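You operate a simulated robot arm through the tools that you are given. There is no shell and no other tool.

You run a simulated two-armed robot. Do the job below in one go: nothing can be reset, and whatever is moved stays where it is left.

JOB
Switch off press one and wipe the paste off its tray with the black pad.
Fine: power off first; put the pad back and push the tray in; touch no other control. What is to be rubbed or washed off counts as gone when no trace of it is left.

The check looks at the end state, three seconds after you hand in, the way a careful person would. Anything else that was tipped, shoved, dropped, spilled or broken makes it a failure.

ROBOT AND FRAMES
Two 7-joint arms with fingered hands on one trunk that stands fixed in place. Base frame: the origin is at the foot of the trunk, x ahead of it, y to its left, z up; the work surface is at about z = 0.8. Units: m, rad, N and s.
The left shoulder is at [0.066, 0.173, 1.203], the right one opposite. With the tool pointing down near the work surface each hand reaches from about 0.1 to 0.76 m from the base axis, measured 20 degrees to its own side. Payload 3.5 kg a hand.
The TCP of each hand is the grasp point between the finger pads, 0.03 m short of the fingertips. In the tool frame z runs along the fingers and y along their closing line. The gripper opens to 0.104 m; its body begins 0.035 m behind the TCP. The gripper is a hand of 3 fingers: y runs from the thumb to the fingers, the wrist lies at [-0.015, -0.104, -0.178] in the tool frame, and closing takes about 1.5 s.
Orientation is that of the tool frame in the base frame, as a unit quaternion [x, y, z, w]. With the fingers straight down and the wrist toward the robot, the tool's x, y and z point along [0, 1, 0], [1, 0, 0] and [0, 0, -1] of the base frame.

CONTROLS
- The arms move only by the tool move_arm. It takes "left_commands", "right_commands" or both (then of equal length, played together; a hand with none holds still); each is a list of rows, each a list of 7 numbers: the shift along the tool's x, y, z in m, then the turn, a rotation vector about the tool's x, y, z in rad, then the opening, from 0 (shut) to 1 (fully open). In form: [[tx, ty, tz, ax, ay, az, hand], ...]. A call has 1 to 20 rows; each row is the pose to reach, as a shift and turn from the pose commanded when the call began, along the tool's axes at that moment. A row lasts 0.2 s, in which the tool goes at most 0.05 m and 0.15 rad; a call with a longer step from one row to the next is refused whole, and so is a gripper value outside its range. Where a pose cannot be reached the arm comes as near as it can. A force on the tool above 40 N (or 10 N above the force at the start of the call, whichever is more), or a blocked arm, ends the call early, and 0.2 s more pass. Each finger travels about 0.072 m/s and halts on what it meets, pressing with about 21 N; the grip force reading is that of the motor and also rises with nothing between the fingers. The clock runs only during rows and for 0.2 s after the last one: add rows that repeat a pose to give the fingers time. The reply holds the time, the measured pose of the TCP, the force on the tool along the base axes, the opening and the grip force, in the units named above and with some noise, with the torque about the TCP (base axes, N m) and any sound that the robot's microphone picked up.
- Cameras (640 x 400 px; columns grow to the right, rows downward): "scene" is now at [0.1603, 0.0311, 1.3846]; the picture's right is [0.39, -0.92, 0.00], its down [-0.61, -0.26, -0.75] and it looks along [0.69, 0.29, -0.66] (base axes); focal length 214 px, centre (320, 200). "left" rides on the left gripper at [-0.064, -0.094, -0.117] in its tool frame; the picture's right is [-0.72, -0.33, 0.61], its down [0.64, -0.65, 0.40] and it looks along [0.27, 0.68, 0.68] (tool axes); focal length 238 px, centre (320, 200). "right" rides on the right gripper at [0.064, -0.094, -0.117] in its tool frame; the picture's right is [-0.72, 0.33, -0.61], its down [-0.64, -0.65, 0.40] and it looks along [-0.27, 0.68, 0.68] (tool axes); focal length 238 px, centre (320, 200). There is no depth. A picture from a camera that has moved, and an enlarged one, comes with that camera's place and axes in the base frame and with its lens. The place of the scene camera against the robot may be out by one fixed shift of up to 0.025 m in any direction.
- get_image(camera): a new picture of that camera. No time passes.
- move_column(by): moves the trunk up (or, below 0, down) by that many m; the arms and the scene camera ride with it, the base frame stays. It gives what a move gives, with no picture.
- grasp_type(shape, hand): the hand has 3 fingers and takes this shape, open, in about a second: jaw (thumb against the fingers, like two jaws); tri (thumb and two fingers); tip (a fingertip pinch); poke (one finger out to press); point (the index stretched); flat (the hand flat); cup (the hand cupped); fist (a fist). The gripper value then closes the fingers along that shape, each until it touches; the sizes above hold for jaw. It gives what a move gives, with no picture.
- pan_tilt(pan, tilt): turns the head with the scene camera to pan (to the left, within 1.501 rad either way) and tilt (down, from -0.506 to 1.204), counted from straight ahead of the robot (the tilt from the chest, where the trunk bows). It gives what a move gives.
- enlarge(camera, box): a new picture of the part [left, top, right, bottom] of that camera's present view, enlarged. No time passes.
- close_job(): hands the job in; it is judged then, once.

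Places have to be worked out from the pictures, the camera data and where the tool is seen. Open the grippers and draw the arms clear of the work before you hand the job in, unless the task says otherwise.

The tools are called after "Request:" by a JSON object that holds its "name" and its "arguments". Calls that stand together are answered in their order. move_arm: Moves the arms, as the interface text tells. Its arguments: {"type":"object","properties":{"left_commands":{"type":"array","items":{"type":"array","items":{"type":"number"}}},"right_commands":{"type":"array","items":{"type":"array","items":{"type":"number"}}}},"required":[]} The other tools are called the same way: move_column (by) moves the trunk up or down; grasp_type (shape, hand) gives the hand a shape; pan_tilt (pan, tilt) turns the head that bears the scene camera; get_image (camera) takes a picture; enlarge (camera, box) takes an enlarged picture of a part of a camera's view; close_job () hands the job in.

At the start:

```text
time_s: 0.0
left_position: [0.3474, 0.3863, 1.2737]
left_orientation: [0.706, 0.708, 0.0, -0.001]
left_contact_force: [-0.3, -0.8, -0.1]
left_torque: [-0.01, -0.03, -0.01]
left_opening: 0.1037
left_finger_force: 0.2
left_shape: jaw
right_position: [0.4798, 0.0043, 1.2826]
right_orientation: [0.707, 0.707, 0.0, 0.0]
right_contact_force: [-0.1, 0.1, -0.1]
right_torque: [0.03, 0.04, -0.01]
right_opening: 0.1035
right_finger_force: 0.0
right_shape: jaw
trunk travel left (down, up): [-0.3, 0.454]
head pan, tilt (commanded): [0.403, 0.723]
```

scene: 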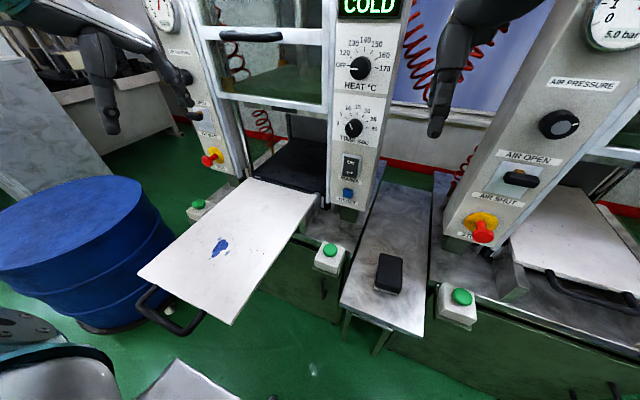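
right: 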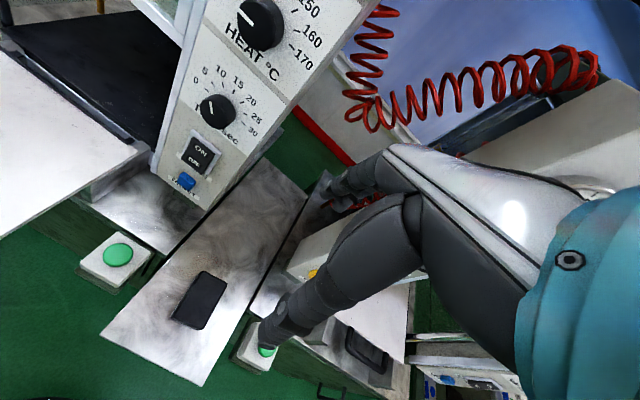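
left: 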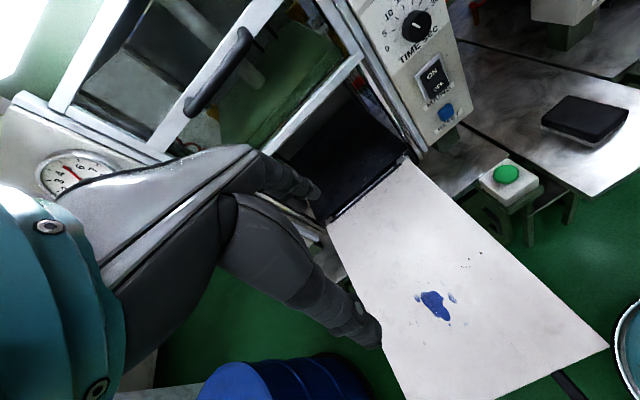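

I'll look closely at the scene first: the press control panel, the tray and the pad.

Request:
{"name": "enlarge", "arguments": {"camera": "scene", "box": [300, 0, 440, 220]}}

Request:
{"name": "enlarge", "arguments": {"camera": "scene", "box": [120, 160, 360, 350]}}

Request:
{"name": "enlarge", "arguments": {"camera": "scene", "box": [320, 200, 520, 350]}}

Request:
{"name": "enlarge", "arguments": {"camera": "left", "box": [340, 0, 500, 150]}}

```text
1.82 times, centred on (370, 110) of scene
camera zoom: at [0.1603, 0.0311, 1.3846], right [0.39, -0.92, 0.0], down [-0.61, -0.26, -0.75], along [0.69, 0.29, -0.66], focal length 390 px, centre (229, 364)
```

zoom: 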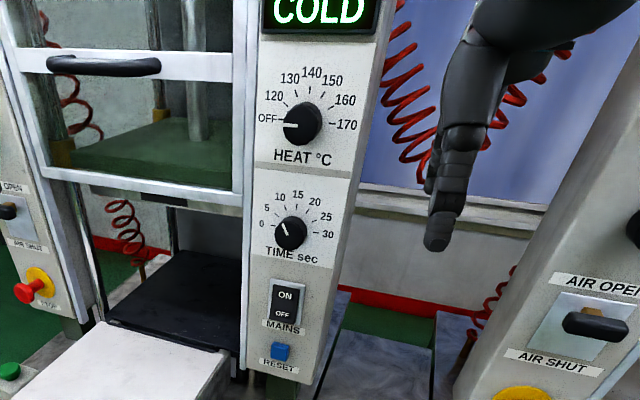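

```text
2.11 times, centred on (240, 255) of scene
camera zoom: at [0.1603, 0.0311, 1.3846], right [0.39, -0.92, 0.0], down [-0.61, -0.26, -0.75], along [0.69, 0.29, -0.66], focal length 452 px, centre (488, 84)
```

zoom: 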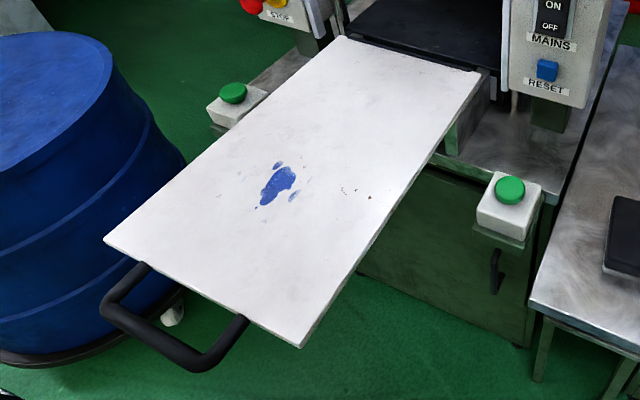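

```text
2.67 times, centred on (420, 275) of scene
camera zoom: at [0.1603, 0.0311, 1.3846], right [0.39, -0.92, 0.0], down [-0.61, -0.26, -0.75], along [0.69, 0.29, -0.66], focal length 572 px, centre (53, 0)
```

zoom: 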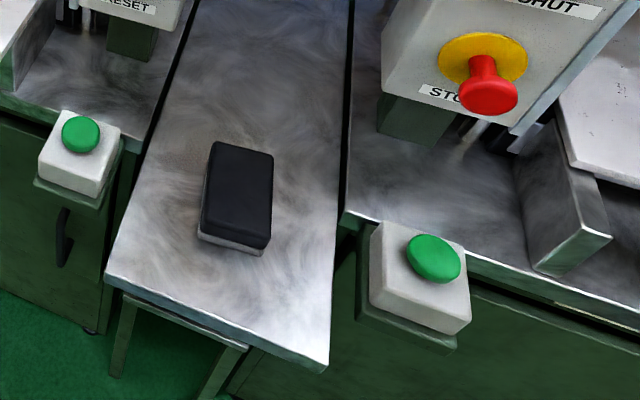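

```text
2.67 times, centred on (420, 75) of left
camera zoom: at [0.255, 0.3238, 1.3904], right [-0.33, -0.72, -0.61], down [-0.65, 0.64, -0.4], along [0.68, 0.27, -0.68], focal length 636 px, centre (53, 533)
```

zoom: 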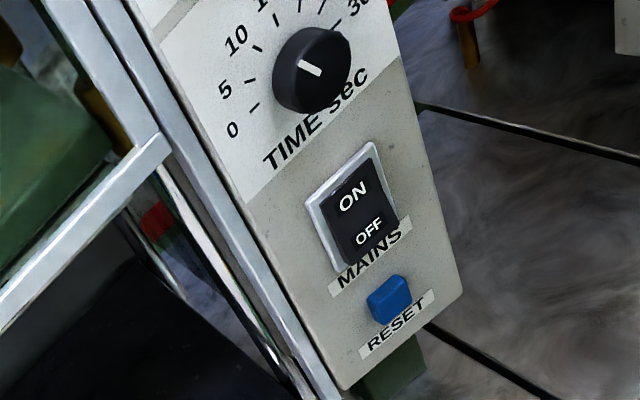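

The tray with blue paste belongs to the middle press, but I need to verify which press is "one" by finding labels. I'll look up and around with the head.

Request:
{"name": "pan_tilt", "arguments": {"pan": 0.4, "tilt": 0.1}}

Request:
{"name": "get_image", "arguments": {"camera": "scene"}}

Request:
{"name": "pan_tilt", "arguments": {"pan": -0.5, "tilt": 0.5}}

Request:
{"name": "get_image", "arguments": {"camera": "scene"}}

Request:
{"name": "pan_tilt", "arguments": {"pan": 1.2, "tilt": 0.5}}

Request:
{"name": "get_image", "arguments": {"camera": "scene"}}

```text
time_s: 1.0
left_position: [0.3483, 0.3876, 1.2739]
left_orientation: [0.707, 0.707, -0.001, 0.0]
left_contact_force: [-0.5, 0.3, 0.2]
left_torque: [0.03, 0.02, 0.01]
left_opening: 0.1035
left_finger_force: 0.0
left_shape: jaw
right_position: [0.4809, 0.0056, 1.2832]
right_orientation: [0.707, 0.707, 0.0, 0.0]
right_contact_force: [-0.2, -0.8, -0.5]
right_torque: [-0.03, 0.02, 0.02]
right_opening: 0.1034
right_finger_force: 0.1
right_shape: jaw
trunk travel left (down, up): [-0.3, 0.454]
head pan, tilt (commanded): [0.4, 0.099]
```

```text
taken
camera scene: at [0.1678, 0.0339, 1.4412], right [0.39, -0.92, 0.0], down [-0.09, -0.04, -0.99], along [0.92, 0.39, -0.1], focal length 214 px, centre (320, 200)
```

scene: 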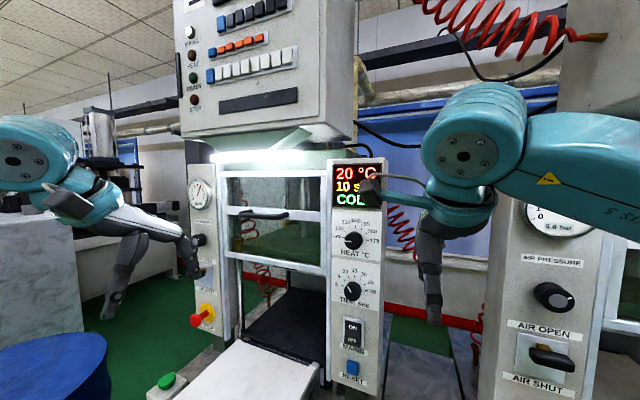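

```text
time_s: 2.2
left_position: [0.3487, 0.3869, 1.2737]
left_orientation: [0.708, 0.707, 0.001, 0.0]
left_contact_force: [0.0, -0.8, 0.1]
left_torque: [0.02, 0.03, 0.0]
left_opening: 0.1035
left_finger_force: 0.1
left_shape: jaw
right_position: [0.4809, 0.0046, 1.284]
right_orientation: [0.708, 0.707, 0.0, 0.0]
right_contact_force: [0.1, 0.8, -0.3]
right_torque: [-0.02, 0.01, -0.01]
right_opening: 0.1035
right_finger_force: 0.1
right_shape: jaw
trunk travel left (down, up): [-0.3, 0.454]
head pan, tilt (commanded): [-0.499, 0.499]
```

```text
taken
camera scene: at [0.1629, -0.0454, 1.4042], right [-0.48, -0.88, 0.0], down [-0.42, 0.23, -0.88], along [0.77, -0.42, -0.48], focal length 214 px, centre (320, 200)
```

scene: 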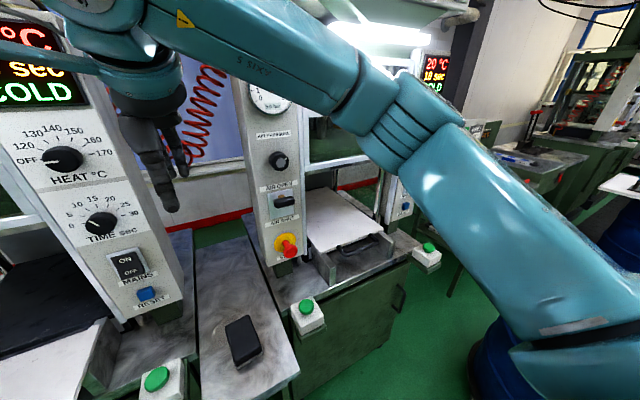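

```text
time_s: 4.0
left_position: [0.3476, 0.3865, 1.2732]
left_orientation: [0.707, 0.707, 0.0, 0.0]
left_contact_force: [0.2, 0.8, 0.2]
left_torque: [0.01, -0.02, 0.03]
left_opening: 0.1039
left_finger_force: 0.1
left_shape: jaw
right_position: [0.4806, 0.0047, 1.2821]
right_orientation: [0.707, 0.707, 0.0, -0.001]
right_contact_force: [-0.4, -0.6, 0.0]
right_torque: [0.01, 0.0, -0.01]
right_opening: 0.1034
right_finger_force: 0.0
right_shape: jaw
trunk travel left (down, up): [-0.3, 0.454]
head pan, tilt (commanded): [1.201, 0.499]
```

```text
taken
camera scene: at [0.116, 0.0829, 1.4042], right [0.93, -0.36, 0.0], down [-0.17, -0.45, -0.88], along [0.32, 0.82, -0.48], focal length 214 px, centre (320, 200)
```

scene: 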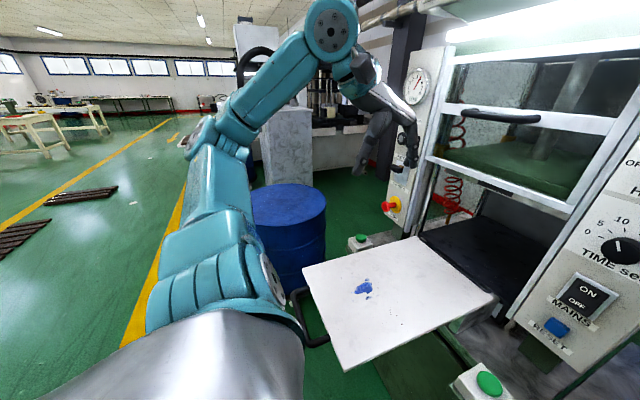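

Two presses are visible. I'll tilt upward to look for number labels on each one.

Request:
{"name": "pan_tilt", "arguments": {"pan": 0.3, "tilt": -0.45}}

Request:
{"name": "get_image", "arguments": {"camera": "scene"}}

Request:
{"name": "pan_tilt", "arguments": {"pan": -0.7, "tilt": -0.3}}

Request:
{"name": "get_image", "arguments": {"camera": "scene"}}

```text
time_s: 5.2
left_position: [0.3482, 0.3886, 1.2738]
left_orientation: [0.707, 0.707, 0.0, 0.0]
left_contact_force: [0.2, -0.1, 0.5]
left_torque: [0.0, 0.01, 0.03]
left_opening: 0.1036
left_finger_force: 0.1
left_shape: jaw
right_position: [0.481, 0.0055, 1.2823]
right_orientation: [0.707, 0.707, 0.0, 0.0]
right_contact_force: [-0.4, 0.5, -0.9]
right_torque: [0.0, -0.03, 0.02]
right_opening: 0.1037
right_finger_force: 0.1
right_shape: jaw
trunk travel left (down, up): [-0.3, 0.454]
head pan, tilt (commanded): [0.3, -0.45]
```

```text
taken
camera scene: at [0.1501, 0.0189, 1.487], right [0.3, -0.96, 0.0], down [0.41, 0.13, -0.9], along [0.86, 0.27, 0.43], focal length 214 px, centre (320, 200)
```

scene: 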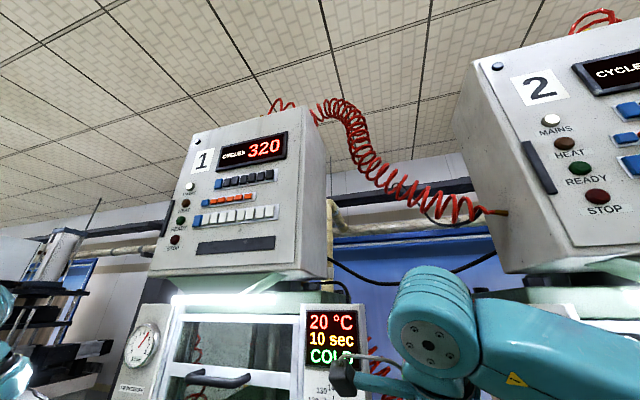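

```text
time_s: 6.5
left_position: [0.3485, 0.3879, 1.2731]
left_orientation: [0.707, 0.707, 0.0, 0.0]
left_contact_force: [0.1, -0.9, 0.4]
left_torque: [0.02, 0.02, -0.02]
left_opening: 0.1037
left_finger_force: 0.1
left_shape: jaw
right_position: [0.4816, 0.0041, 1.2828]
right_orientation: [0.707, 0.707, 0.0, 0.0]
right_contact_force: [-0.5, 0.3, 0.5]
right_torque: [-0.03, -0.01, -0.03]
right_opening: 0.1037
right_finger_force: 0.1
right_shape: jaw
trunk travel left (down, up): [-0.3, 0.454]
head pan, tilt (commanded): [-0.7, -0.3]
```

```text
taken
camera scene: at [0.1432, -0.0525, 1.4758], right [-0.64, -0.77, 0.0], down [0.23, -0.19, -0.96], along [0.73, -0.61, 0.3], focal length 214 px, centre (320, 200)
```

scene: 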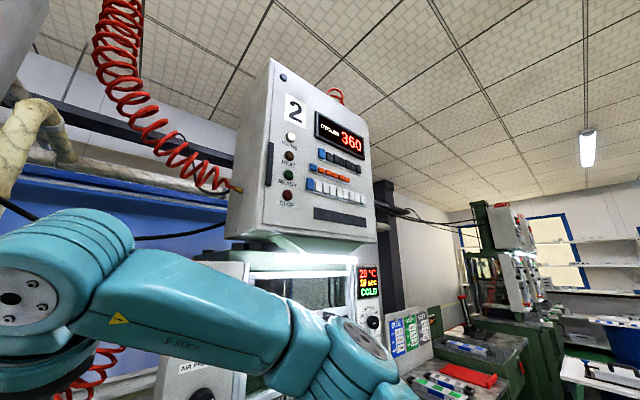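

Press 1 (labelled "1") is the one with the paste-covered tray. Next I'll look at the pad, tray and press 2's pushed-in tray as reference.

Request:
{"name": "pan_tilt", "arguments": {"pan": -0.4, "tilt": 0.8}}

Request:
{"name": "get_image", "arguments": {"camera": "scene"}}

Request:
{"name": "enlarge", "arguments": {"camera": "scene", "box": [200, 80, 440, 240]}}

Request:
{"name": "pan_tilt", "arguments": {"pan": 0.6, "tilt": 0.9}}

Request:
{"name": "get_image", "arguments": {"camera": "scene"}}

Request:
{"name": "enlarge", "arguments": {"camera": "scene", "box": [180, 60, 480, 260]}}

```text
time_s: 7.8
left_position: [0.3485, 0.3868, 1.2742]
left_orientation: [0.707, 0.707, 0.0, 0.0]
left_contact_force: [0.0, -0.2, 0.0]
left_torque: [0.03, 0.01, 0.01]
left_opening: 0.1036
left_finger_force: 0.0
left_shape: jaw
right_position: [0.4794, 0.0053, 1.2831]
right_orientation: [0.707, 0.707, 0.0, 0.0]
right_contact_force: [-0.2, -0.5, 0.7]
right_torque: [-0.02, 0.01, 0.01]
right_opening: 0.1035
right_finger_force: 0.0
right_shape: jaw
trunk travel left (down, up): [-0.3, 0.454]
head pan, tilt (commanded): [-0.4, 0.799]
```

```text
taken
camera scene: at [0.1574, -0.0334, 1.3783], right [-0.39, -0.92, 0.0], down [-0.66, 0.28, -0.7], along [0.64, -0.27, -0.72], focal length 214 px, centre (320, 200)
```

scene: 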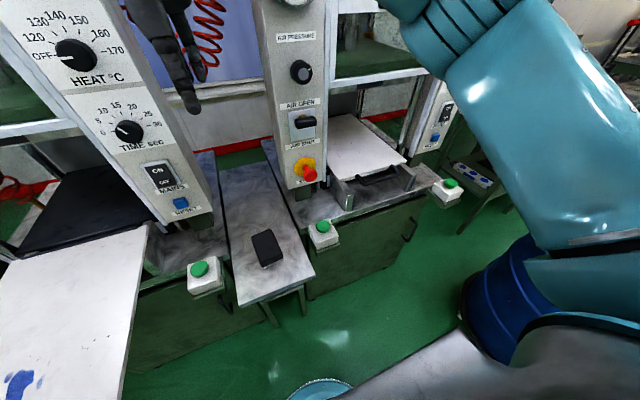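

```text
2.50 times, centred on (320, 160) of scene
camera zoom: at [0.1574, -0.0334, 1.3783], right [-0.39, -0.92, 0.0], down [-0.66, 0.28, -0.7], along [0.64, -0.27, -0.72], focal length 536 px, centre (320, 300)
```

zoom: 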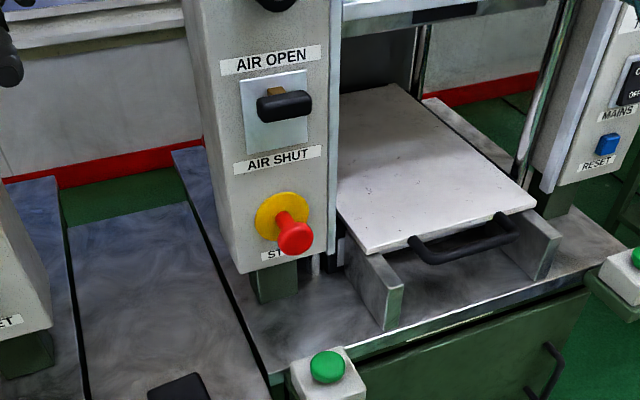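

```text
time_s: 9.1
left_position: [0.348, 0.3886, 1.2732]
left_orientation: [0.707, 0.707, 0.0, 0.0]
left_contact_force: [-0.9, 0.0, 0.2]
left_torque: [0.02, 0.0, -0.03]
left_opening: 0.1036
left_finger_force: 0.0
left_shape: jaw
right_position: [0.4788, 0.0061, 1.2828]
right_orientation: [0.707, 0.707, 0.0, -0.001]
right_contact_force: [-1.1, 0.1, -0.6]
right_torque: [0.0, 0.01, 0.03]
right_opening: 0.1035
right_finger_force: 0.0
right_shape: jaw
trunk travel left (down, up): [-0.3, 0.454]
head pan, tilt (commanded): [0.6, 0.901]
```

```text
taken
camera scene: at [0.1454, 0.0406, 1.3703], right [0.56, -0.83, 0.0], down [-0.65, -0.44, -0.62], along [0.51, 0.35, -0.78], focal length 214 px, centre (320, 200)
```

scene: 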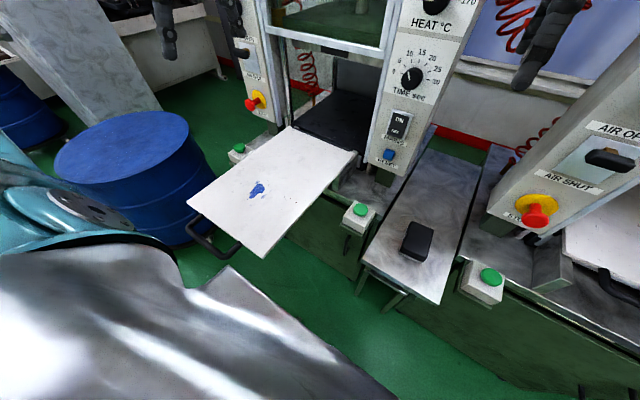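

```text
2.00 times, centred on (330, 160) of scene
camera zoom: at [0.1454, 0.0406, 1.3703], right [0.56, -0.83, 0.0], down [-0.65, -0.44, -0.62], along [0.51, 0.35, -0.78], focal length 429 px, centre (300, 280)
```

zoom: 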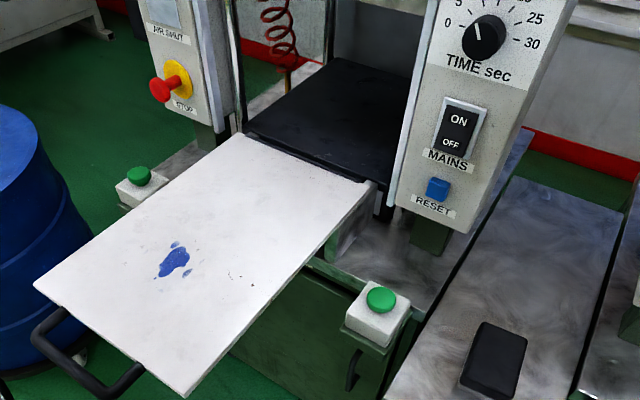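

The rocker triangulates to about [0.627, 0.152, 1.057], with OFF at the bottom near z≈1.035 and RESET near z≈0.98. I'll put the right hand in the poke shape and look at where its fingertip sits.

Request:
{"name": "grasp_type", "arguments": {"shape": "poke", "hand": "right"}}

Request:
{"name": "get_image", "arguments": {"camera": "right"}}

Request:
{"name": "pan_tilt", "arguments": {"pan": 0.1, "tilt": 0.4}}

Request:
{"name": "get_image", "arguments": {"camera": "scene"}}

```text
time_s: 9.9
left_position: [0.3486, 0.3877, 1.2731]
left_orientation: [0.708, 0.706, 0.001, 0.001]
left_contact_force: [0.0, -0.3, -0.5]
left_torque: [-0.01, 0.01, 0.0]
left_opening: 0.1036
left_finger_force: 0.0
left_shape: jaw
right_position: [0.4807, 0.0046, 1.2826]
right_orientation: [0.707, 0.707, 0.0, -0.001]
right_contact_force: [0.1, -0.5, -0.6]
right_torque: [-0.01, 0.0, -0.01]
right_opening: 0.0
right_finger_force: 0.0
right_shape: poke
trunk travel left (down, up): [-0.3, 0.454]
head pan, tilt (commanded): [0.6, 0.901]
```

```text
taken
camera right: at [0.3867, 0.068, 1.3994], right [0.33, -0.72, 0.61], down [-0.65, -0.64, -0.4], along [0.68, -0.27, -0.68], focal length 238 px, centre (320, 200)
```

right: 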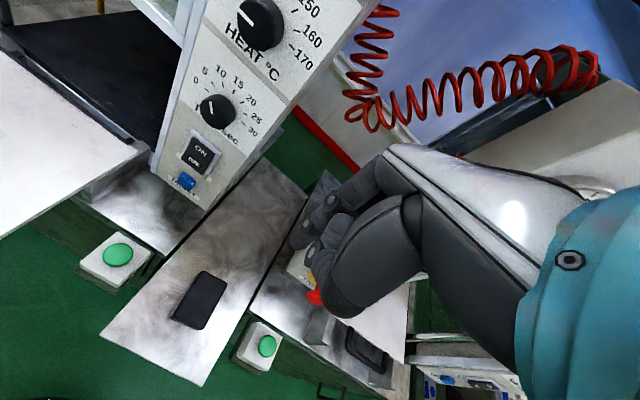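

```text
time_s: 10.9
left_position: [0.3483, 0.389, 1.2739]
left_orientation: [0.708, 0.707, 0.001, 0.0]
left_contact_force: [0.5, -0.2, 0.5]
left_torque: [0.0, -0.02, 0.01]
left_opening: 0.1036
left_finger_force: 0.1
left_shape: jaw
right_position: [0.4802, 0.0037, 1.2824]
right_orientation: [0.707, 0.707, 0.0, 0.0]
right_contact_force: [0.4, -0.1, -0.8]
right_torque: [-0.03, 0.01, 0.01]
right_opening: 0.0002
right_finger_force: 0.0
right_shape: poke
trunk travel left (down, up): [-0.3, 0.454]
head pan, tilt (commanded): [0.099, 0.4]
```

```text
taken
camera scene: at [0.1752, 0.0073, 1.4133], right [0.1, -0.99, 0.0], down [-0.39, -0.04, -0.92], along [0.92, 0.09, -0.39], focal length 214 px, centre (320, 200)
```

scene: 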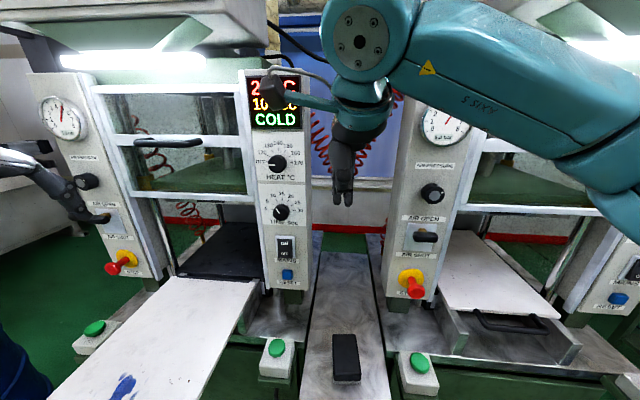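

I'll look closer at the right hand's poke shape from both cameras.

Request:
{"name": "enlarge", "arguments": {"camera": "right", "box": [260, 130, 460, 330]}}

Request:
{"name": "enlarge", "arguments": {"camera": "scene", "box": [280, 60, 420, 240]}}

Request:
{"name": "get_image", "arguments": {"camera": "left"}}

```text
2.00 times, centred on (360, 230) of right
camera zoom: at [0.3867, 0.068, 1.3994], right [0.33, -0.72, 0.61], down [-0.65, -0.64, -0.4], along [0.68, -0.27, -0.68], focal length 477 px, centre (240, 140)
```

zoom: 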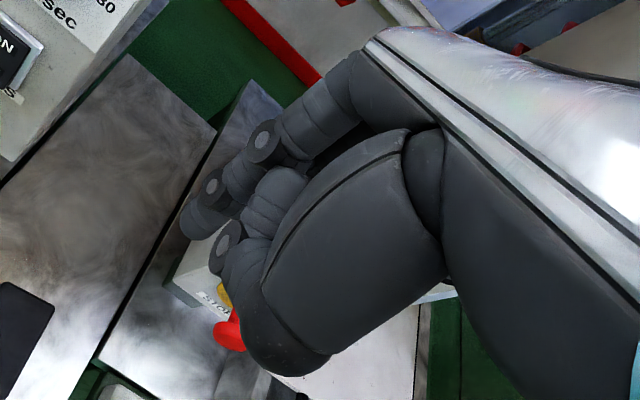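

```text
2.22 times, centred on (350, 150) of scene
camera zoom: at [0.1752, 0.0073, 1.4133], right [0.1, -0.99, 0.0], down [-0.39, -0.04, -0.92], along [0.92, 0.09, -0.39], focal length 477 px, centre (253, 311)
```

zoom: 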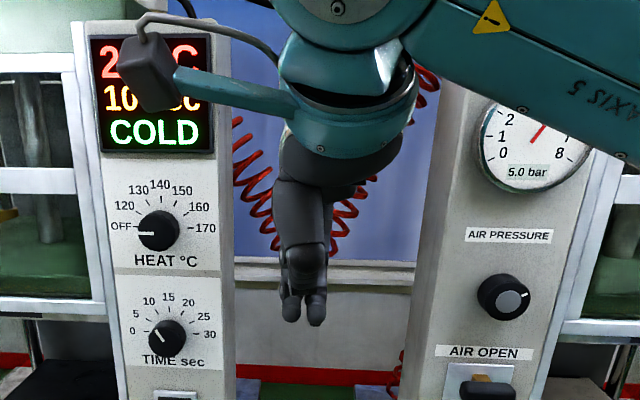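

```text
taken
camera left: at [0.255, 0.3238, 1.3904], right [-0.33, -0.72, -0.61], down [-0.65, 0.64, -0.4], along [0.68, 0.27, -0.68], focal length 238 px, centre (320, 200)
```

left: 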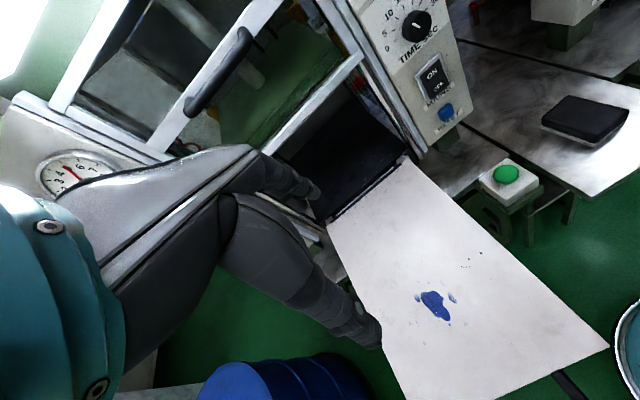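

The poke finger's tip isn't clear from here. I'll bring the right hand level (fingers forward) to a safe spot well in front of the panel at about [0.42, 0.15, 1.15], so I can see it from the side.

Request:
{"name": "move_arm", "arguments": {"right_commands": [[0.0132, -0.0055, 0.012, -0.143, 0, 0, 0], [0.0265, -0.0109, 0.0241, -0.286, 0, 0, 0], [0.0397, -0.0164, 0.0361, -0.428, 0, 0, 0], [0.0529, -0.0218, 0.0482, -0.571, 0, 0, 0], [0.0661, -0.0273, 0.0602, -0.714, 0, 0, 0], [0.0794, -0.0327, 0.0723, -0.857, 0, 0, 0], [0.0926, -0.0382, 0.0843, -1.0, 0, 0, 0], [0.1058, -0.0436, 0.0964, -1.142, 0, 0, 0], [0.119, -0.0491, 0.1084, -1.285, 0, 0, 0], [0.1323, -0.0545, 0.1205, -1.428, 0, 0, 0], [0.1455, -0.06, 0.1325, -1.571, 0, 0, 0], [0.1455, -0.06, 0.1325, -1.571, 0, 0, 0]]}}

Request:
{"name": "get_image", "arguments": {"camera": "right"}}

Request:
{"name": "get_image", "arguments": {"camera": "left"}}

Request:
{"name": "get_image", "arguments": {"camera": "scene"}}

```text
time_s: 13.5
left_position: [0.3491, 0.3878, 1.2736]
left_orientation: [0.707, 0.708, 0.0, 0.0]
left_contact_force: [-0.3, -0.8, -0.4]
left_torque: [0.0, -0.01, 0.01]
left_opening: 0.1035
left_finger_force: 0.0
left_shape: jaw
right_position: [0.5176, 0.0944, 1.2314]
right_orientation: [0.5, 0.502, 0.499, 0.499]
right_contact_force: [0.5, -0.2, -0.1]
right_torque: [0.03, 0.01, -0.02]
right_opening: 0.0
right_finger_force: 0.0
right_shape: poke
right hand out of reach, approached as far as the arm can: row 9, 10, 11, 12
trunk travel left (down, up): [-0.3, 0.454]
head pan, tilt (commanded): [0.099, 0.4]
```

```text
taken
camera right: at [0.4008, 0.1571, 1.1383], right [-0.61, -0.72, 0.33], down [0.4, -0.64, -0.65], along [0.68, -0.27, 0.68], focal length 238 px, centre (320, 200)
```

right: 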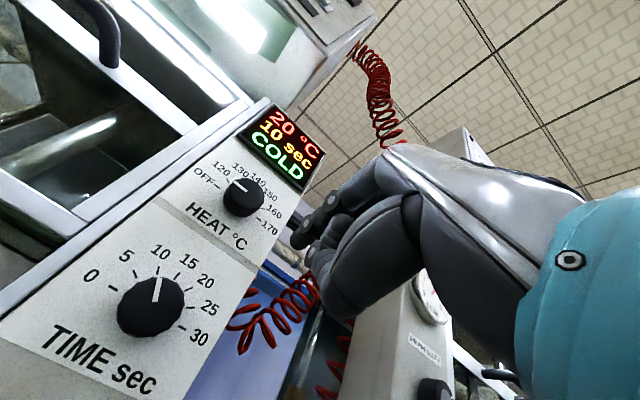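

```text
taken
camera left: at [0.2555, 0.324, 1.3902], right [-0.33, -0.72, -0.61], down [-0.65, 0.64, -0.4], along [0.68, 0.27, -0.68], focal length 238 px, centre (320, 200)
```

left: 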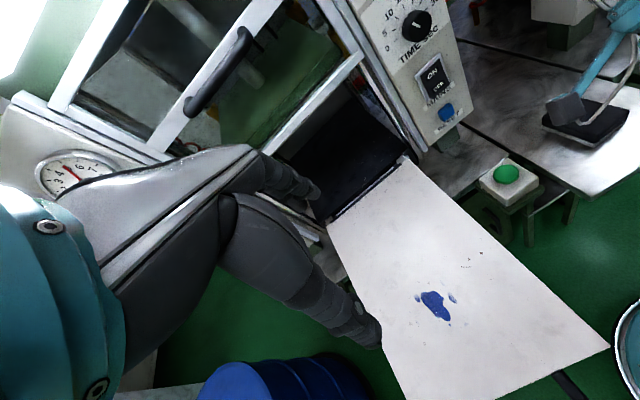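

```text
taken
camera scene: at [0.1758, 0.0075, 1.4133], right [0.1, -1.0, 0.0], down [-0.39, -0.04, -0.92], along [0.92, 0.09, -0.39], focal length 214 px, centre (320, 200)
```

scene: 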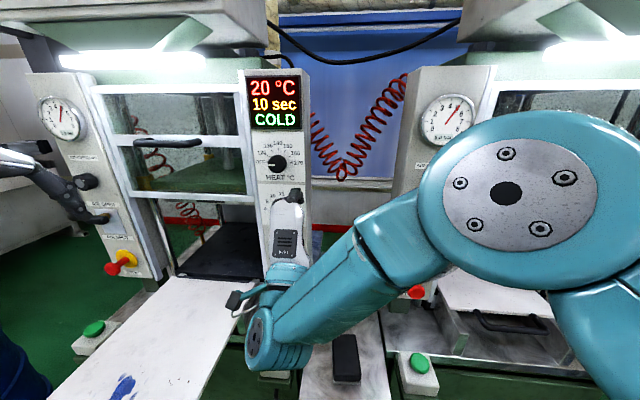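

The arm couldn't fold that close in, and stopped at [0.518, 0.094, 1.231]. I'll pitch the fingers about 30° below level, starting with one small row to see which reference pose the commands count from.

Request:
{"name": "move_arm", "arguments": {"right_commands": [[0, 0, 0, 0.1, 0, 0, 0]]}}

```text
time_s: 13.9
left_position: [0.3475, 0.387, 1.2739]
left_orientation: [0.707, 0.708, 0.0, 0.001]
left_contact_force: [1.0, -0.1, 0.0]
left_torque: [0.02, 0.03, 0.02]
left_opening: 0.1038
left_finger_force: 0.0
left_shape: jaw
right_position: [0.5175, 0.0953, 1.2318]
right_orientation: [0.525, 0.524, 0.474, 0.475]
right_contact_force: [0.1, 0.1, 0.3]
right_torque: [0.01, 0.0, -0.01]
right_opening: 0.0
right_finger_force: 0.1
right_shape: poke
trunk travel left (down, up): [-0.3, 0.454]
head pan, tilt (commanded): [0.099, 0.4]
```

Commands count from the pose actually reached. I'll move down and across to about [0.52, 0.15, 1.10] with the finger pitched 30° below level.

Request:
{"name": "move_arm", "arguments": {"right_commands": [[0.011, -0.0262, 0.0031, 0.085, 0, 0, 0], [0.022, -0.0524, 0.0063, 0.17, 0, 0, 0], [0.033, -0.0787, 0.0094, 0.254, 0, 0, 0], [0.044, -0.1049, 0.0126, 0.339, 0, 0, 0], [0.055, -0.1311, 0.0157, 0.424, 0, 0, 0], [0.055, -0.1311, 0.0157, 0.424, 0, 0, 0]]}}

Request:
{"name": "get_image", "arguments": {"camera": "left"}}

Request:
{"name": "get_image", "arguments": {"camera": "right"}}

Request:
{"name": "get_image", "arguments": {"camera": "scene"}}

```text
time_s: 15.3
left_position: [0.3478, 0.388, 1.2736]
left_orientation: [0.708, 0.706, 0.001, 0.0]
left_contact_force: [0.3, 0.0, -0.1]
left_torque: [-0.02, 0.0, 0.03]
left_opening: 0.1035
left_finger_force: 0.0
left_shape: jaw
right_position: [0.522, 0.1487, 1.1013]
right_orientation: [0.613, 0.612, 0.354, 0.354]
right_contact_force: [0.2, -1.0, -0.4]
right_torque: [-0.03, 0.0, -0.01]
right_opening: 0.0
right_finger_force: 0.0
right_shape: poke
trunk travel left (down, up): [-0.3, 0.454]
head pan, tilt (commanded): [0.099, 0.4]
```

```text
taken
camera left: at [0.2548, 0.3237, 1.3905], right [-0.33, -0.72, -0.61], down [-0.65, 0.64, -0.4], along [0.68, 0.27, -0.68], focal length 238 px, centre (320, 200)
```

left: 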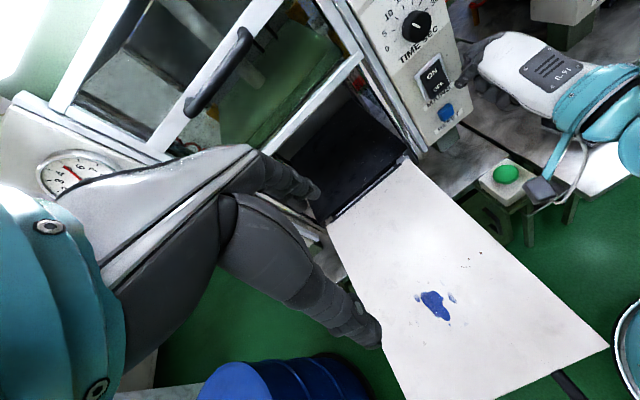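

```text
taken
camera right: at [0.3748, 0.2114, 1.0781], right [-0.37, -0.72, 0.59], down [0.02, -0.64, -0.77], along [0.93, -0.27, 0.25], focal length 238 px, centre (320, 200)
```

right: 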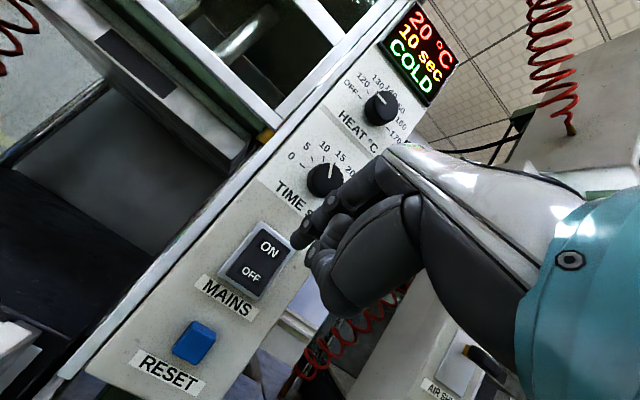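

```text
taken
camera scene: at [0.175, 0.0072, 1.4134], right [0.1, -1.0, 0.0], down [-0.39, -0.04, -0.92], along [0.92, 0.09, -0.39], focal length 214 px, centre (320, 200)
```

scene: 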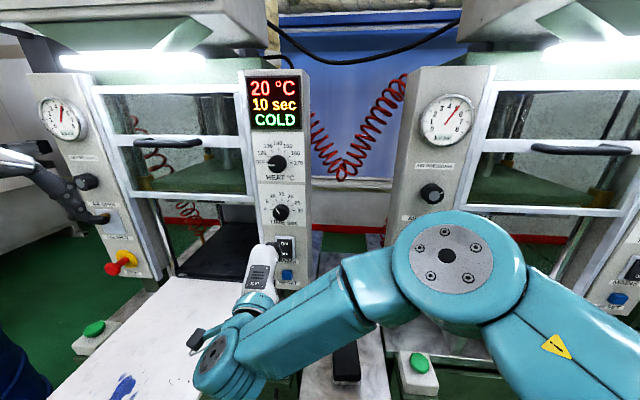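

I'll enlarge the views of the fingertip and the switch.

Request:
{"name": "enlarge", "arguments": {"camera": "left", "box": [380, 0, 580, 150]}}

Request:
{"name": "enlarge", "arguments": {"camera": "right", "box": [150, 130, 430, 330]}}

Request:
{"name": "enlarge", "arguments": {"camera": "scene", "box": [200, 180, 340, 310]}}

```text
2.67 times, centred on (480, 75) of left
camera zoom: at [0.2548, 0.3237, 1.3905], right [-0.33, -0.72, -0.61], down [-0.65, 0.64, -0.4], along [0.68, 0.27, -0.68], focal length 636 px, centre (-107, 533)
```

zoom: 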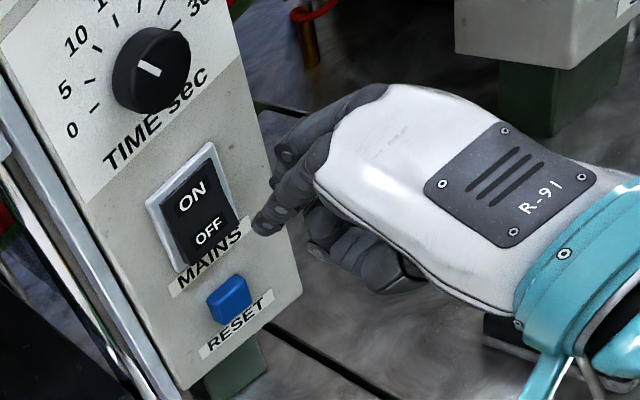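

```text
2.00 times, centred on (290, 230) of right
camera zoom: at [0.3748, 0.2114, 1.0781], right [-0.37, -0.72, 0.59], down [0.02, -0.64, -0.77], along [0.93, -0.27, 0.25], focal length 477 px, centre (380, 140)
```

zoom: 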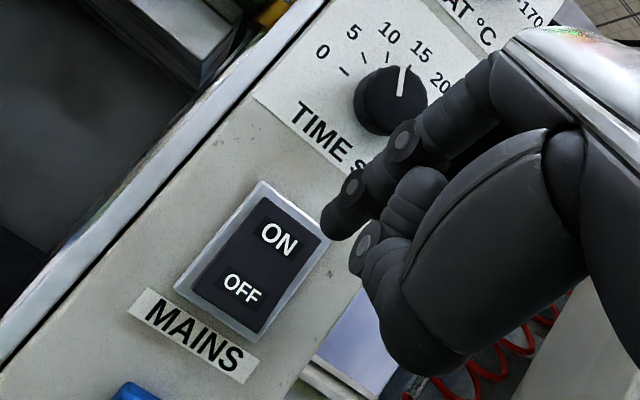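

```text
3.08 times, centred on (270, 245) of scene
camera zoom: at [0.175, 0.0072, 1.4134], right [0.1, -1.0, 0.0], down [-0.39, -0.04, -0.92], along [0.92, 0.09, -0.39], focal length 660 px, centre (474, 62)
```

zoom: 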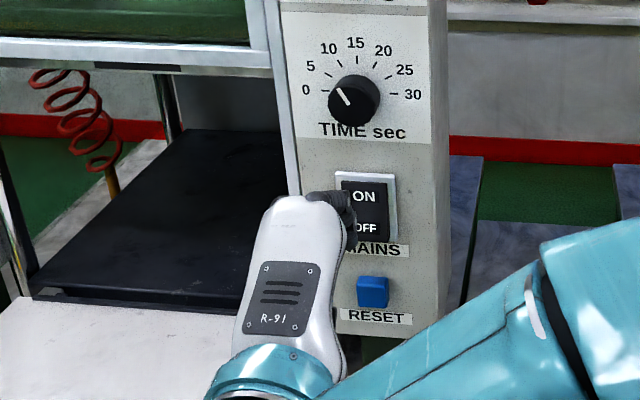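

The fingertip is at about [0.545, 0.160, 1.087], roughly 0.011 m to the tool's +x side of the TCP and 0.03 m ahead. I'll line it up with the OFF half of the rocker (y≈0.150, z≈1.037), still about 5 cm short of the panel.

Request:
{"name": "move_arm", "arguments": {"right_commands": [[-0.0049, -0.0156, 0.0223, 0, 0, 0, 0], [-0.0097, -0.0312, 0.0446, 0, 0, 0, 0], [-0.0097, -0.0312, 0.0446, 0, 0, 0, 0]]}}

Request:
{"name": "enlarge", "arguments": {"camera": "left", "box": [380, 0, 580, 150]}}

Request:
{"name": "enlarge", "arguments": {"camera": "right", "box": [150, 80, 430, 280]}}

```text
time_s: 16.1
left_position: [0.3485, 0.3872, 1.2737]
left_orientation: [0.708, 0.706, 0.0, 0.0]
left_contact_force: [0.0, -0.6, 0.2]
left_torque: [-0.01, -0.03, 0.0]
left_opening: 0.104
left_finger_force: 0.1
left_shape: jaw
right_position: [0.5463, 0.136, 1.0533]
right_orientation: [0.613, 0.613, 0.353, 0.352]
right_contact_force: [0.5, -0.7, -0.7]
right_torque: [0.03, 0.02, -0.01]
right_opening: 0.0002
right_finger_force: 0.2
right_shape: poke
right hand out of reach, approached as far as the arm can: row 2, 3
trunk travel left (down, up): [-0.3, 0.454]
head pan, tilt (commanded): [0.099, 0.4]
```

```text
2.67 times, centred on (480, 75) of left
camera zoom: at [0.2549, 0.3238, 1.3905], right [-0.33, -0.72, -0.61], down [-0.65, 0.64, -0.4], along [0.68, 0.27, -0.68], focal length 636 px, centre (-107, 533)
```

zoom: 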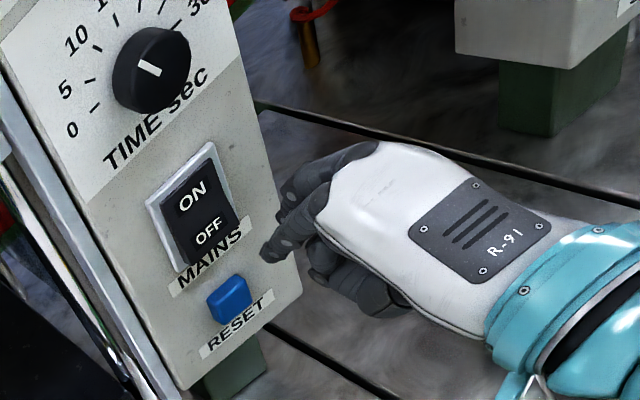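

```text
2.00 times, centred on (290, 180) of right
camera zoom: at [0.3981, 0.199, 1.0308], right [-0.37, -0.72, 0.59], down [0.02, -0.64, -0.77], along [0.93, -0.27, 0.25], focal length 477 px, centre (380, 240)
```

zoom: 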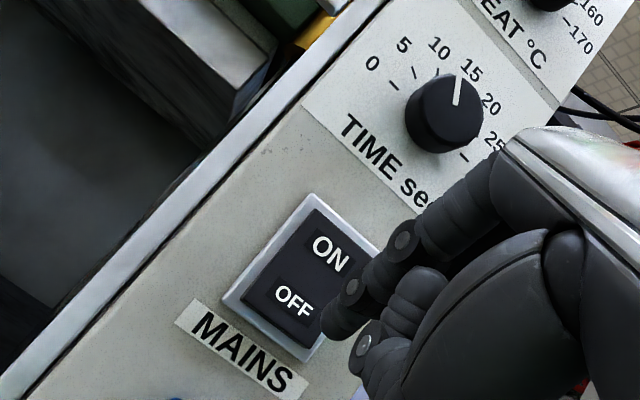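

The tip is about at [0.572, 0.146, 1.036] and the arm is close to a joint limit. I'll pitch the finger down a little more while moving forward to about 1–2 cm from the rocker.

Request:
{"name": "move_arm", "arguments": {"right_commands": [[0.0015, 0.0099, 0.0147, 0.075, 0, 0, 0], [0.003, 0.0197, 0.0294, 0.15, 0, 0, 0], [0.003, 0.0197, 0.0294, 0.15, 0, 0, 0]]}}

Request:
{"name": "enlarge", "arguments": {"camera": "left", "box": [380, 0, 580, 150]}}

Request:
{"name": "enlarge", "arguments": {"camera": "right", "box": [150, 80, 430, 280]}}

```text
time_s: 16.9
left_position: [0.3497, 0.3875, 1.2742]
left_orientation: [0.707, 0.707, 0.0, 0.0]
left_contact_force: [0.0, -0.1, -0.2]
left_torque: [-0.02, -0.01, 0.0]
left_opening: 0.1035
left_finger_force: 0.0
left_shape: jaw
right_position: [0.5814, 0.1374, 1.0566]
right_orientation: [0.638, 0.637, 0.305, 0.306]
right_contact_force: [0.3, -0.2, -0.1]
right_torque: [0.0, -0.02, 0.0]
right_opening: 0.0
right_finger_force: 0.2
right_shape: poke
trunk travel left (down, up): [-0.3, 0.454]
head pan, tilt (commanded): [0.099, 0.4]
```

```text
2.67 times, centred on (480, 75) of left
camera zoom: at [0.2549, 0.3238, 1.3904], right [-0.33, -0.72, -0.61], down [-0.65, 0.64, -0.4], along [0.68, 0.27, -0.68], focal length 636 px, centre (-107, 533)
```

zoom: 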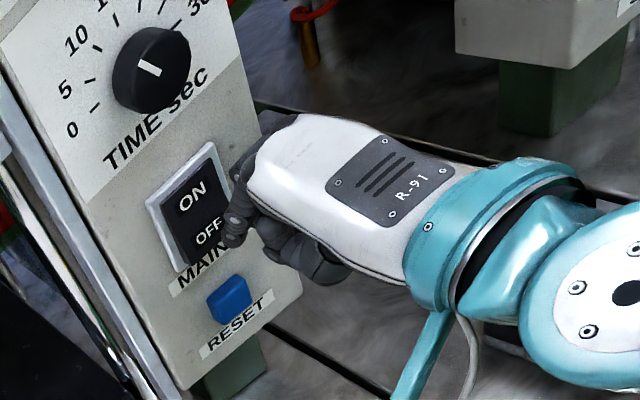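

```text
2.00 times, centred on (290, 180) of right
camera zoom: at [0.4318, 0.2013, 1.0551], right [-0.28, -0.72, 0.64], down [-0.09, -0.64, -0.76], along [0.96, -0.27, 0.11], focal length 477 px, centre (380, 240)
```

zoom: 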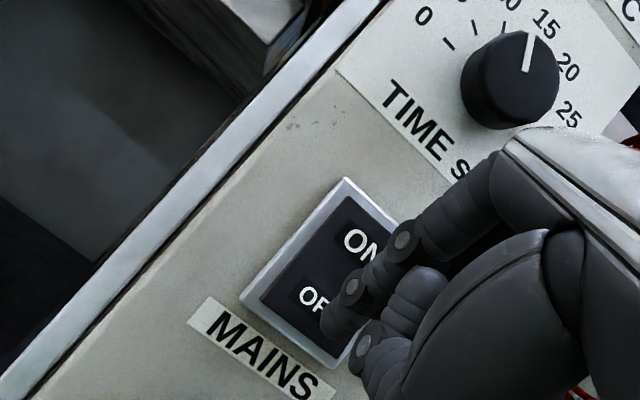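

The tip is just in front of the OFF half and clear of RESET. I'll push straight forward (+x) slowly, about 2 cm, watching the force.

Request:
{"name": "move_arm", "arguments": {"right_commands": [[0.001, 0.0025, 0.0031, 0, 0, 0, 0], [0.002, 0.005, 0.0062, 0, 0, 0, 0], [0.002, 0.0075, 0.0094, 0, 0, 0, 0], [0.002, 0.01, 0.0125, 0, 0, 0, 0], [0.002, 0.0125, 0.0156, 0, 0, 0, 0]]}}

Request:
{"name": "enlarge", "arguments": {"camera": "left", "box": [380, 0, 580, 150]}}

Request:
{"name": "get_image", "arguments": {"camera": "scene"}}

```text
time_s: 18.1
left_position: [0.3474, 0.3882, 1.2737]
left_orientation: [0.707, 0.707, 0.001, 0.0]
left_contact_force: [-0.7, 0.0, -1.1]
left_torque: [-0.03, 0.01, -0.01]
left_opening: 0.1035
left_finger_force: 0.1
left_shape: jaw
right_position: [0.5988, 0.1404, 1.0575]
right_orientation: [0.637, 0.638, 0.307, 0.306]
right_contact_force: [-10.7, -0.5, 3.1]
right_torque: [0.04, 0.0, -0.02]
right_opening: 0.0
right_finger_force: 0.2
right_shape: poke
trunk travel left (down, up): [-0.3, 0.454]
head pan, tilt (commanded): [0.099, 0.4]
```

```text
2.67 times, centred on (480, 75) of left
camera zoom: at [0.2532, 0.3237, 1.3909], right [-0.33, -0.72, -0.61], down [-0.65, 0.64, -0.41], along [0.68, 0.27, -0.68], focal length 636 px, centre (-107, 533)
```

zoom: 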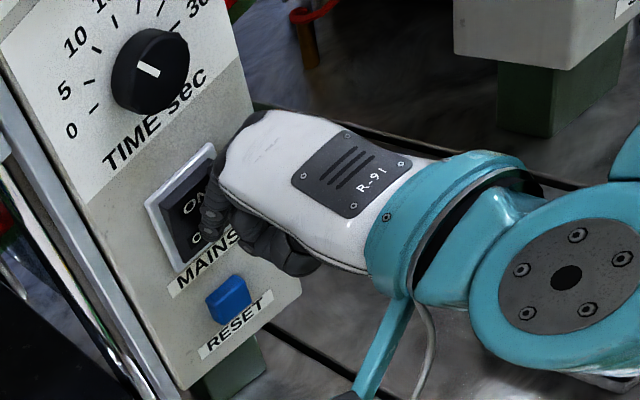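

```text
taken
camera scene: at [0.1735, 0.0071, 1.4136], right [0.1, -1.0, 0.0], down [-0.39, -0.04, -0.92], along [0.92, 0.09, -0.39], focal length 214 px, centre (320, 200)
```

scene: 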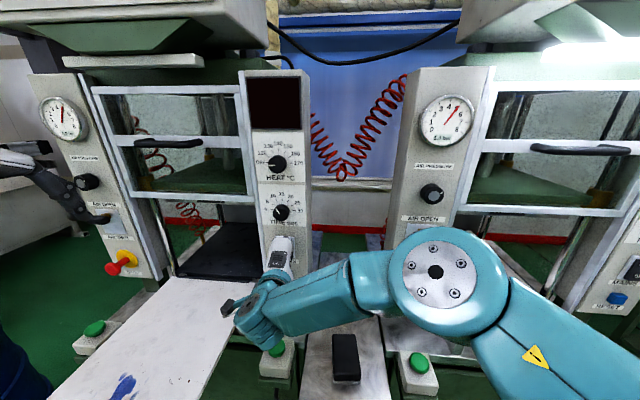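

The display and lamp on press 1 went dark: power is off. I'll withdraw the right hand straight back, then swing it right and up, out of the way.

Request:
{"name": "move_arm", "arguments": {"right_commands": [[0, -0.0156, -0.0195, 0, 0, 0, 0], [0, -0.0312, -0.039, 0, 0, 0, 0], [-0.034, -0.028, -0.0582, 0.09, 0, 0, 0], [-0.068, -0.0248, -0.0774, 0.18, 0, 0, 0], [-0.102, -0.0216, -0.0966, 0.27, 0, 0, 0], [-0.136, -0.0184, -0.1158, 0.36, 0, 0, 0], [-0.17, -0.0152, -0.135, 0.45, 0, 0, 0], [-0.204, -0.0119, -0.1543, 0.54, 0, 0, 0], [-0.238, -0.0087, -0.1735, 0.63, 0, 0, 0], [-0.272, -0.0055, -0.1927, 0.72, 0, 0, 0], [-0.306, -0.0023, -0.2119, 0.81, 0, 0, 0], [-0.34, 0.0009, -0.2311, 0.897, 0, 0, 0], [-0.34, 0.0009, -0.2311, 0.897, 0, 0, 0]]}}

Request:
{"name": "pan_tilt", "arguments": {"pan": 0.3, "tilt": 0.8}}

Request:
{"name": "get_image", "arguments": {"camera": "scene"}}

Request:
{"name": "get_image", "arguments": {"camera": "right"}}

Request:
{"name": "enlarge", "arguments": {"camera": "left", "box": [380, 0, 580, 150]}}

```text
time_s: 20.9
left_position: [0.3489, 0.3882, 1.2735]
left_orientation: [0.708, 0.706, 0.0, 0.0]
left_contact_force: [0.3, 0.7, 0.1]
left_torque: [0.03, -0.01, -0.01]
left_opening: 0.1033
left_finger_force: 0.2
left_shape: jaw
right_position: [0.4192, -0.1988, 1.1997]
right_orientation: [0.707, 0.707, 0.0, -0.001]
right_contact_force: [0.1, 0.0, -0.1]
right_torque: [0.0, -0.01, 0.02]
right_opening: 0.0
right_finger_force: 0.0
right_shape: poke
trunk travel left (down, up): [-0.3, 0.454]
head pan, tilt (commanded): [0.099, 0.4]
```

```text
time_s: 21.8
left_position: [0.3484, 0.3879, 1.2731]
left_orientation: [0.707, 0.708, 0.0, 0.001]
left_contact_force: [1.0, 1.0, -0.5]
left_torque: [0.01, 0.02, 0.04]
left_opening: 0.1039
left_finger_force: 0.1
left_shape: jaw
right_position: [0.4202, -0.1993, 1.2]
right_orientation: [0.707, 0.707, 0.0, 0.001]
right_contact_force: [0.4, -0.9, -0.2]
right_torque: [-0.02, 0.01, 0.03]
right_opening: 0.0
right_finger_force: 0.0
right_shape: poke
trunk travel left (down, up): [-0.3, 0.454]
head pan, tilt (commanded): [0.3, 0.799]
```

```text
taken
camera scene: at [0.1602, 0.0219, 1.3783], right [0.29, -0.96, 0.0], down [-0.68, -0.21, -0.7], along [0.67, 0.21, -0.72], focal length 214 px, centre (320, 200)
```

scene: 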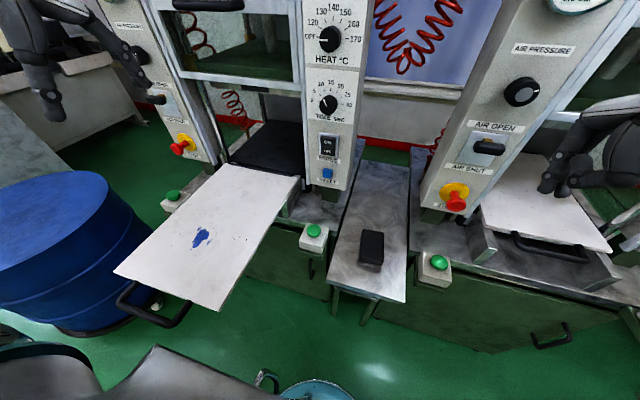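

```text
taken
camera right: at [0.326, -0.1354, 1.3171], right [0.33, -0.72, 0.61], down [-0.65, -0.64, -0.4], along [0.68, -0.27, -0.68], focal length 238 px, centre (320, 200)
```

right: 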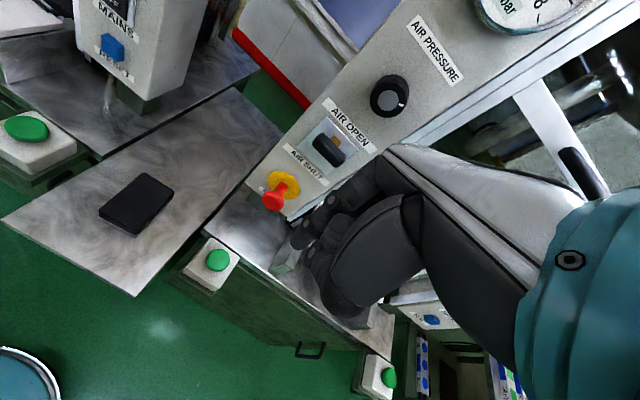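

```text
2.67 times, centred on (480, 75) of left
camera zoom: at [0.255, 0.3238, 1.3904], right [-0.33, -0.72, -0.61], down [-0.65, 0.64, -0.4], along [0.68, 0.27, -0.68], focal length 636 px, centre (-107, 533)
```

zoom: 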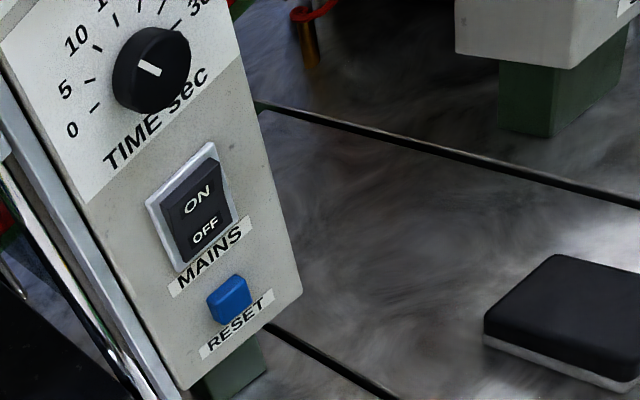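

The rocker now shows OFF pressed in. Next I'll measure the pad precisely from the right wrist camera and left camera.

Request:
{"name": "enlarge", "arguments": {"camera": "right", "box": [70, 140, 210, 260]}}

Request:
{"name": "enlarge", "arguments": {"camera": "left", "box": [500, 60, 640, 170]}}

Request:
{"name": "enlarge", "arguments": {"camera": "scene", "box": [300, 180, 440, 310]}}

```text
3.33 times, centred on (140, 200) of right
camera zoom: at [0.326, -0.1354, 1.3171], right [0.33, -0.72, 0.61], down [-0.65, -0.64, -0.4], along [0.68, -0.27, -0.68], focal length 794 px, centre (920, 200)
```

zoom: 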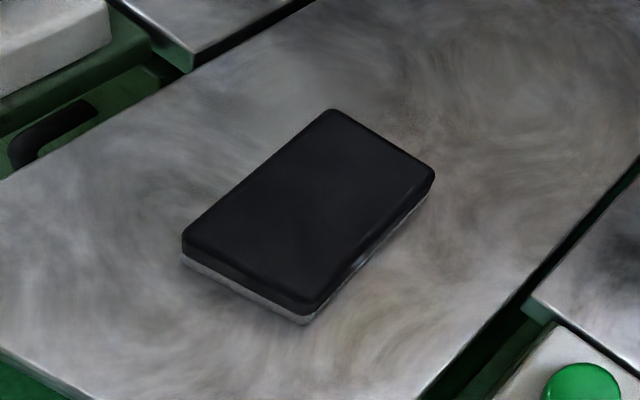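

```text
3.64 times, centred on (570, 115) of left
camera zoom: at [0.255, 0.3238, 1.3904], right [-0.33, -0.72, -0.61], down [-0.65, 0.64, -0.4], along [0.68, 0.27, -0.68], focal length 867 px, centre (-589, 509)
```

zoom: 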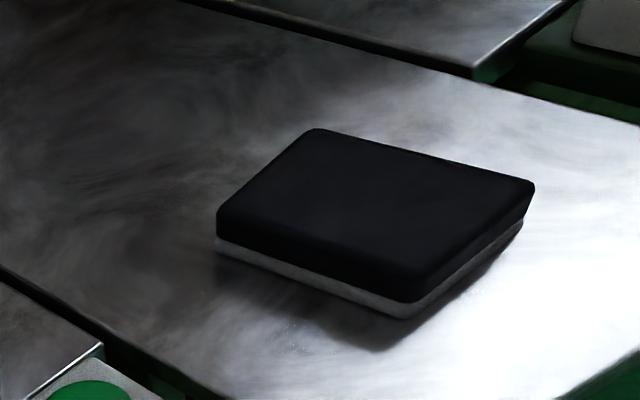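

```text
3.08 times, centred on (370, 245) of scene
camera zoom: at [0.1602, 0.0219, 1.3783], right [0.29, -0.96, 0.0], down [-0.68, -0.21, -0.7], along [0.67, 0.21, -0.72], focal length 660 px, centre (166, 62)
```

zoom: 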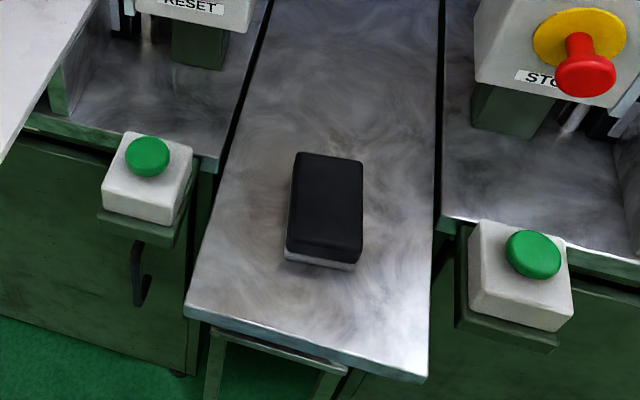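

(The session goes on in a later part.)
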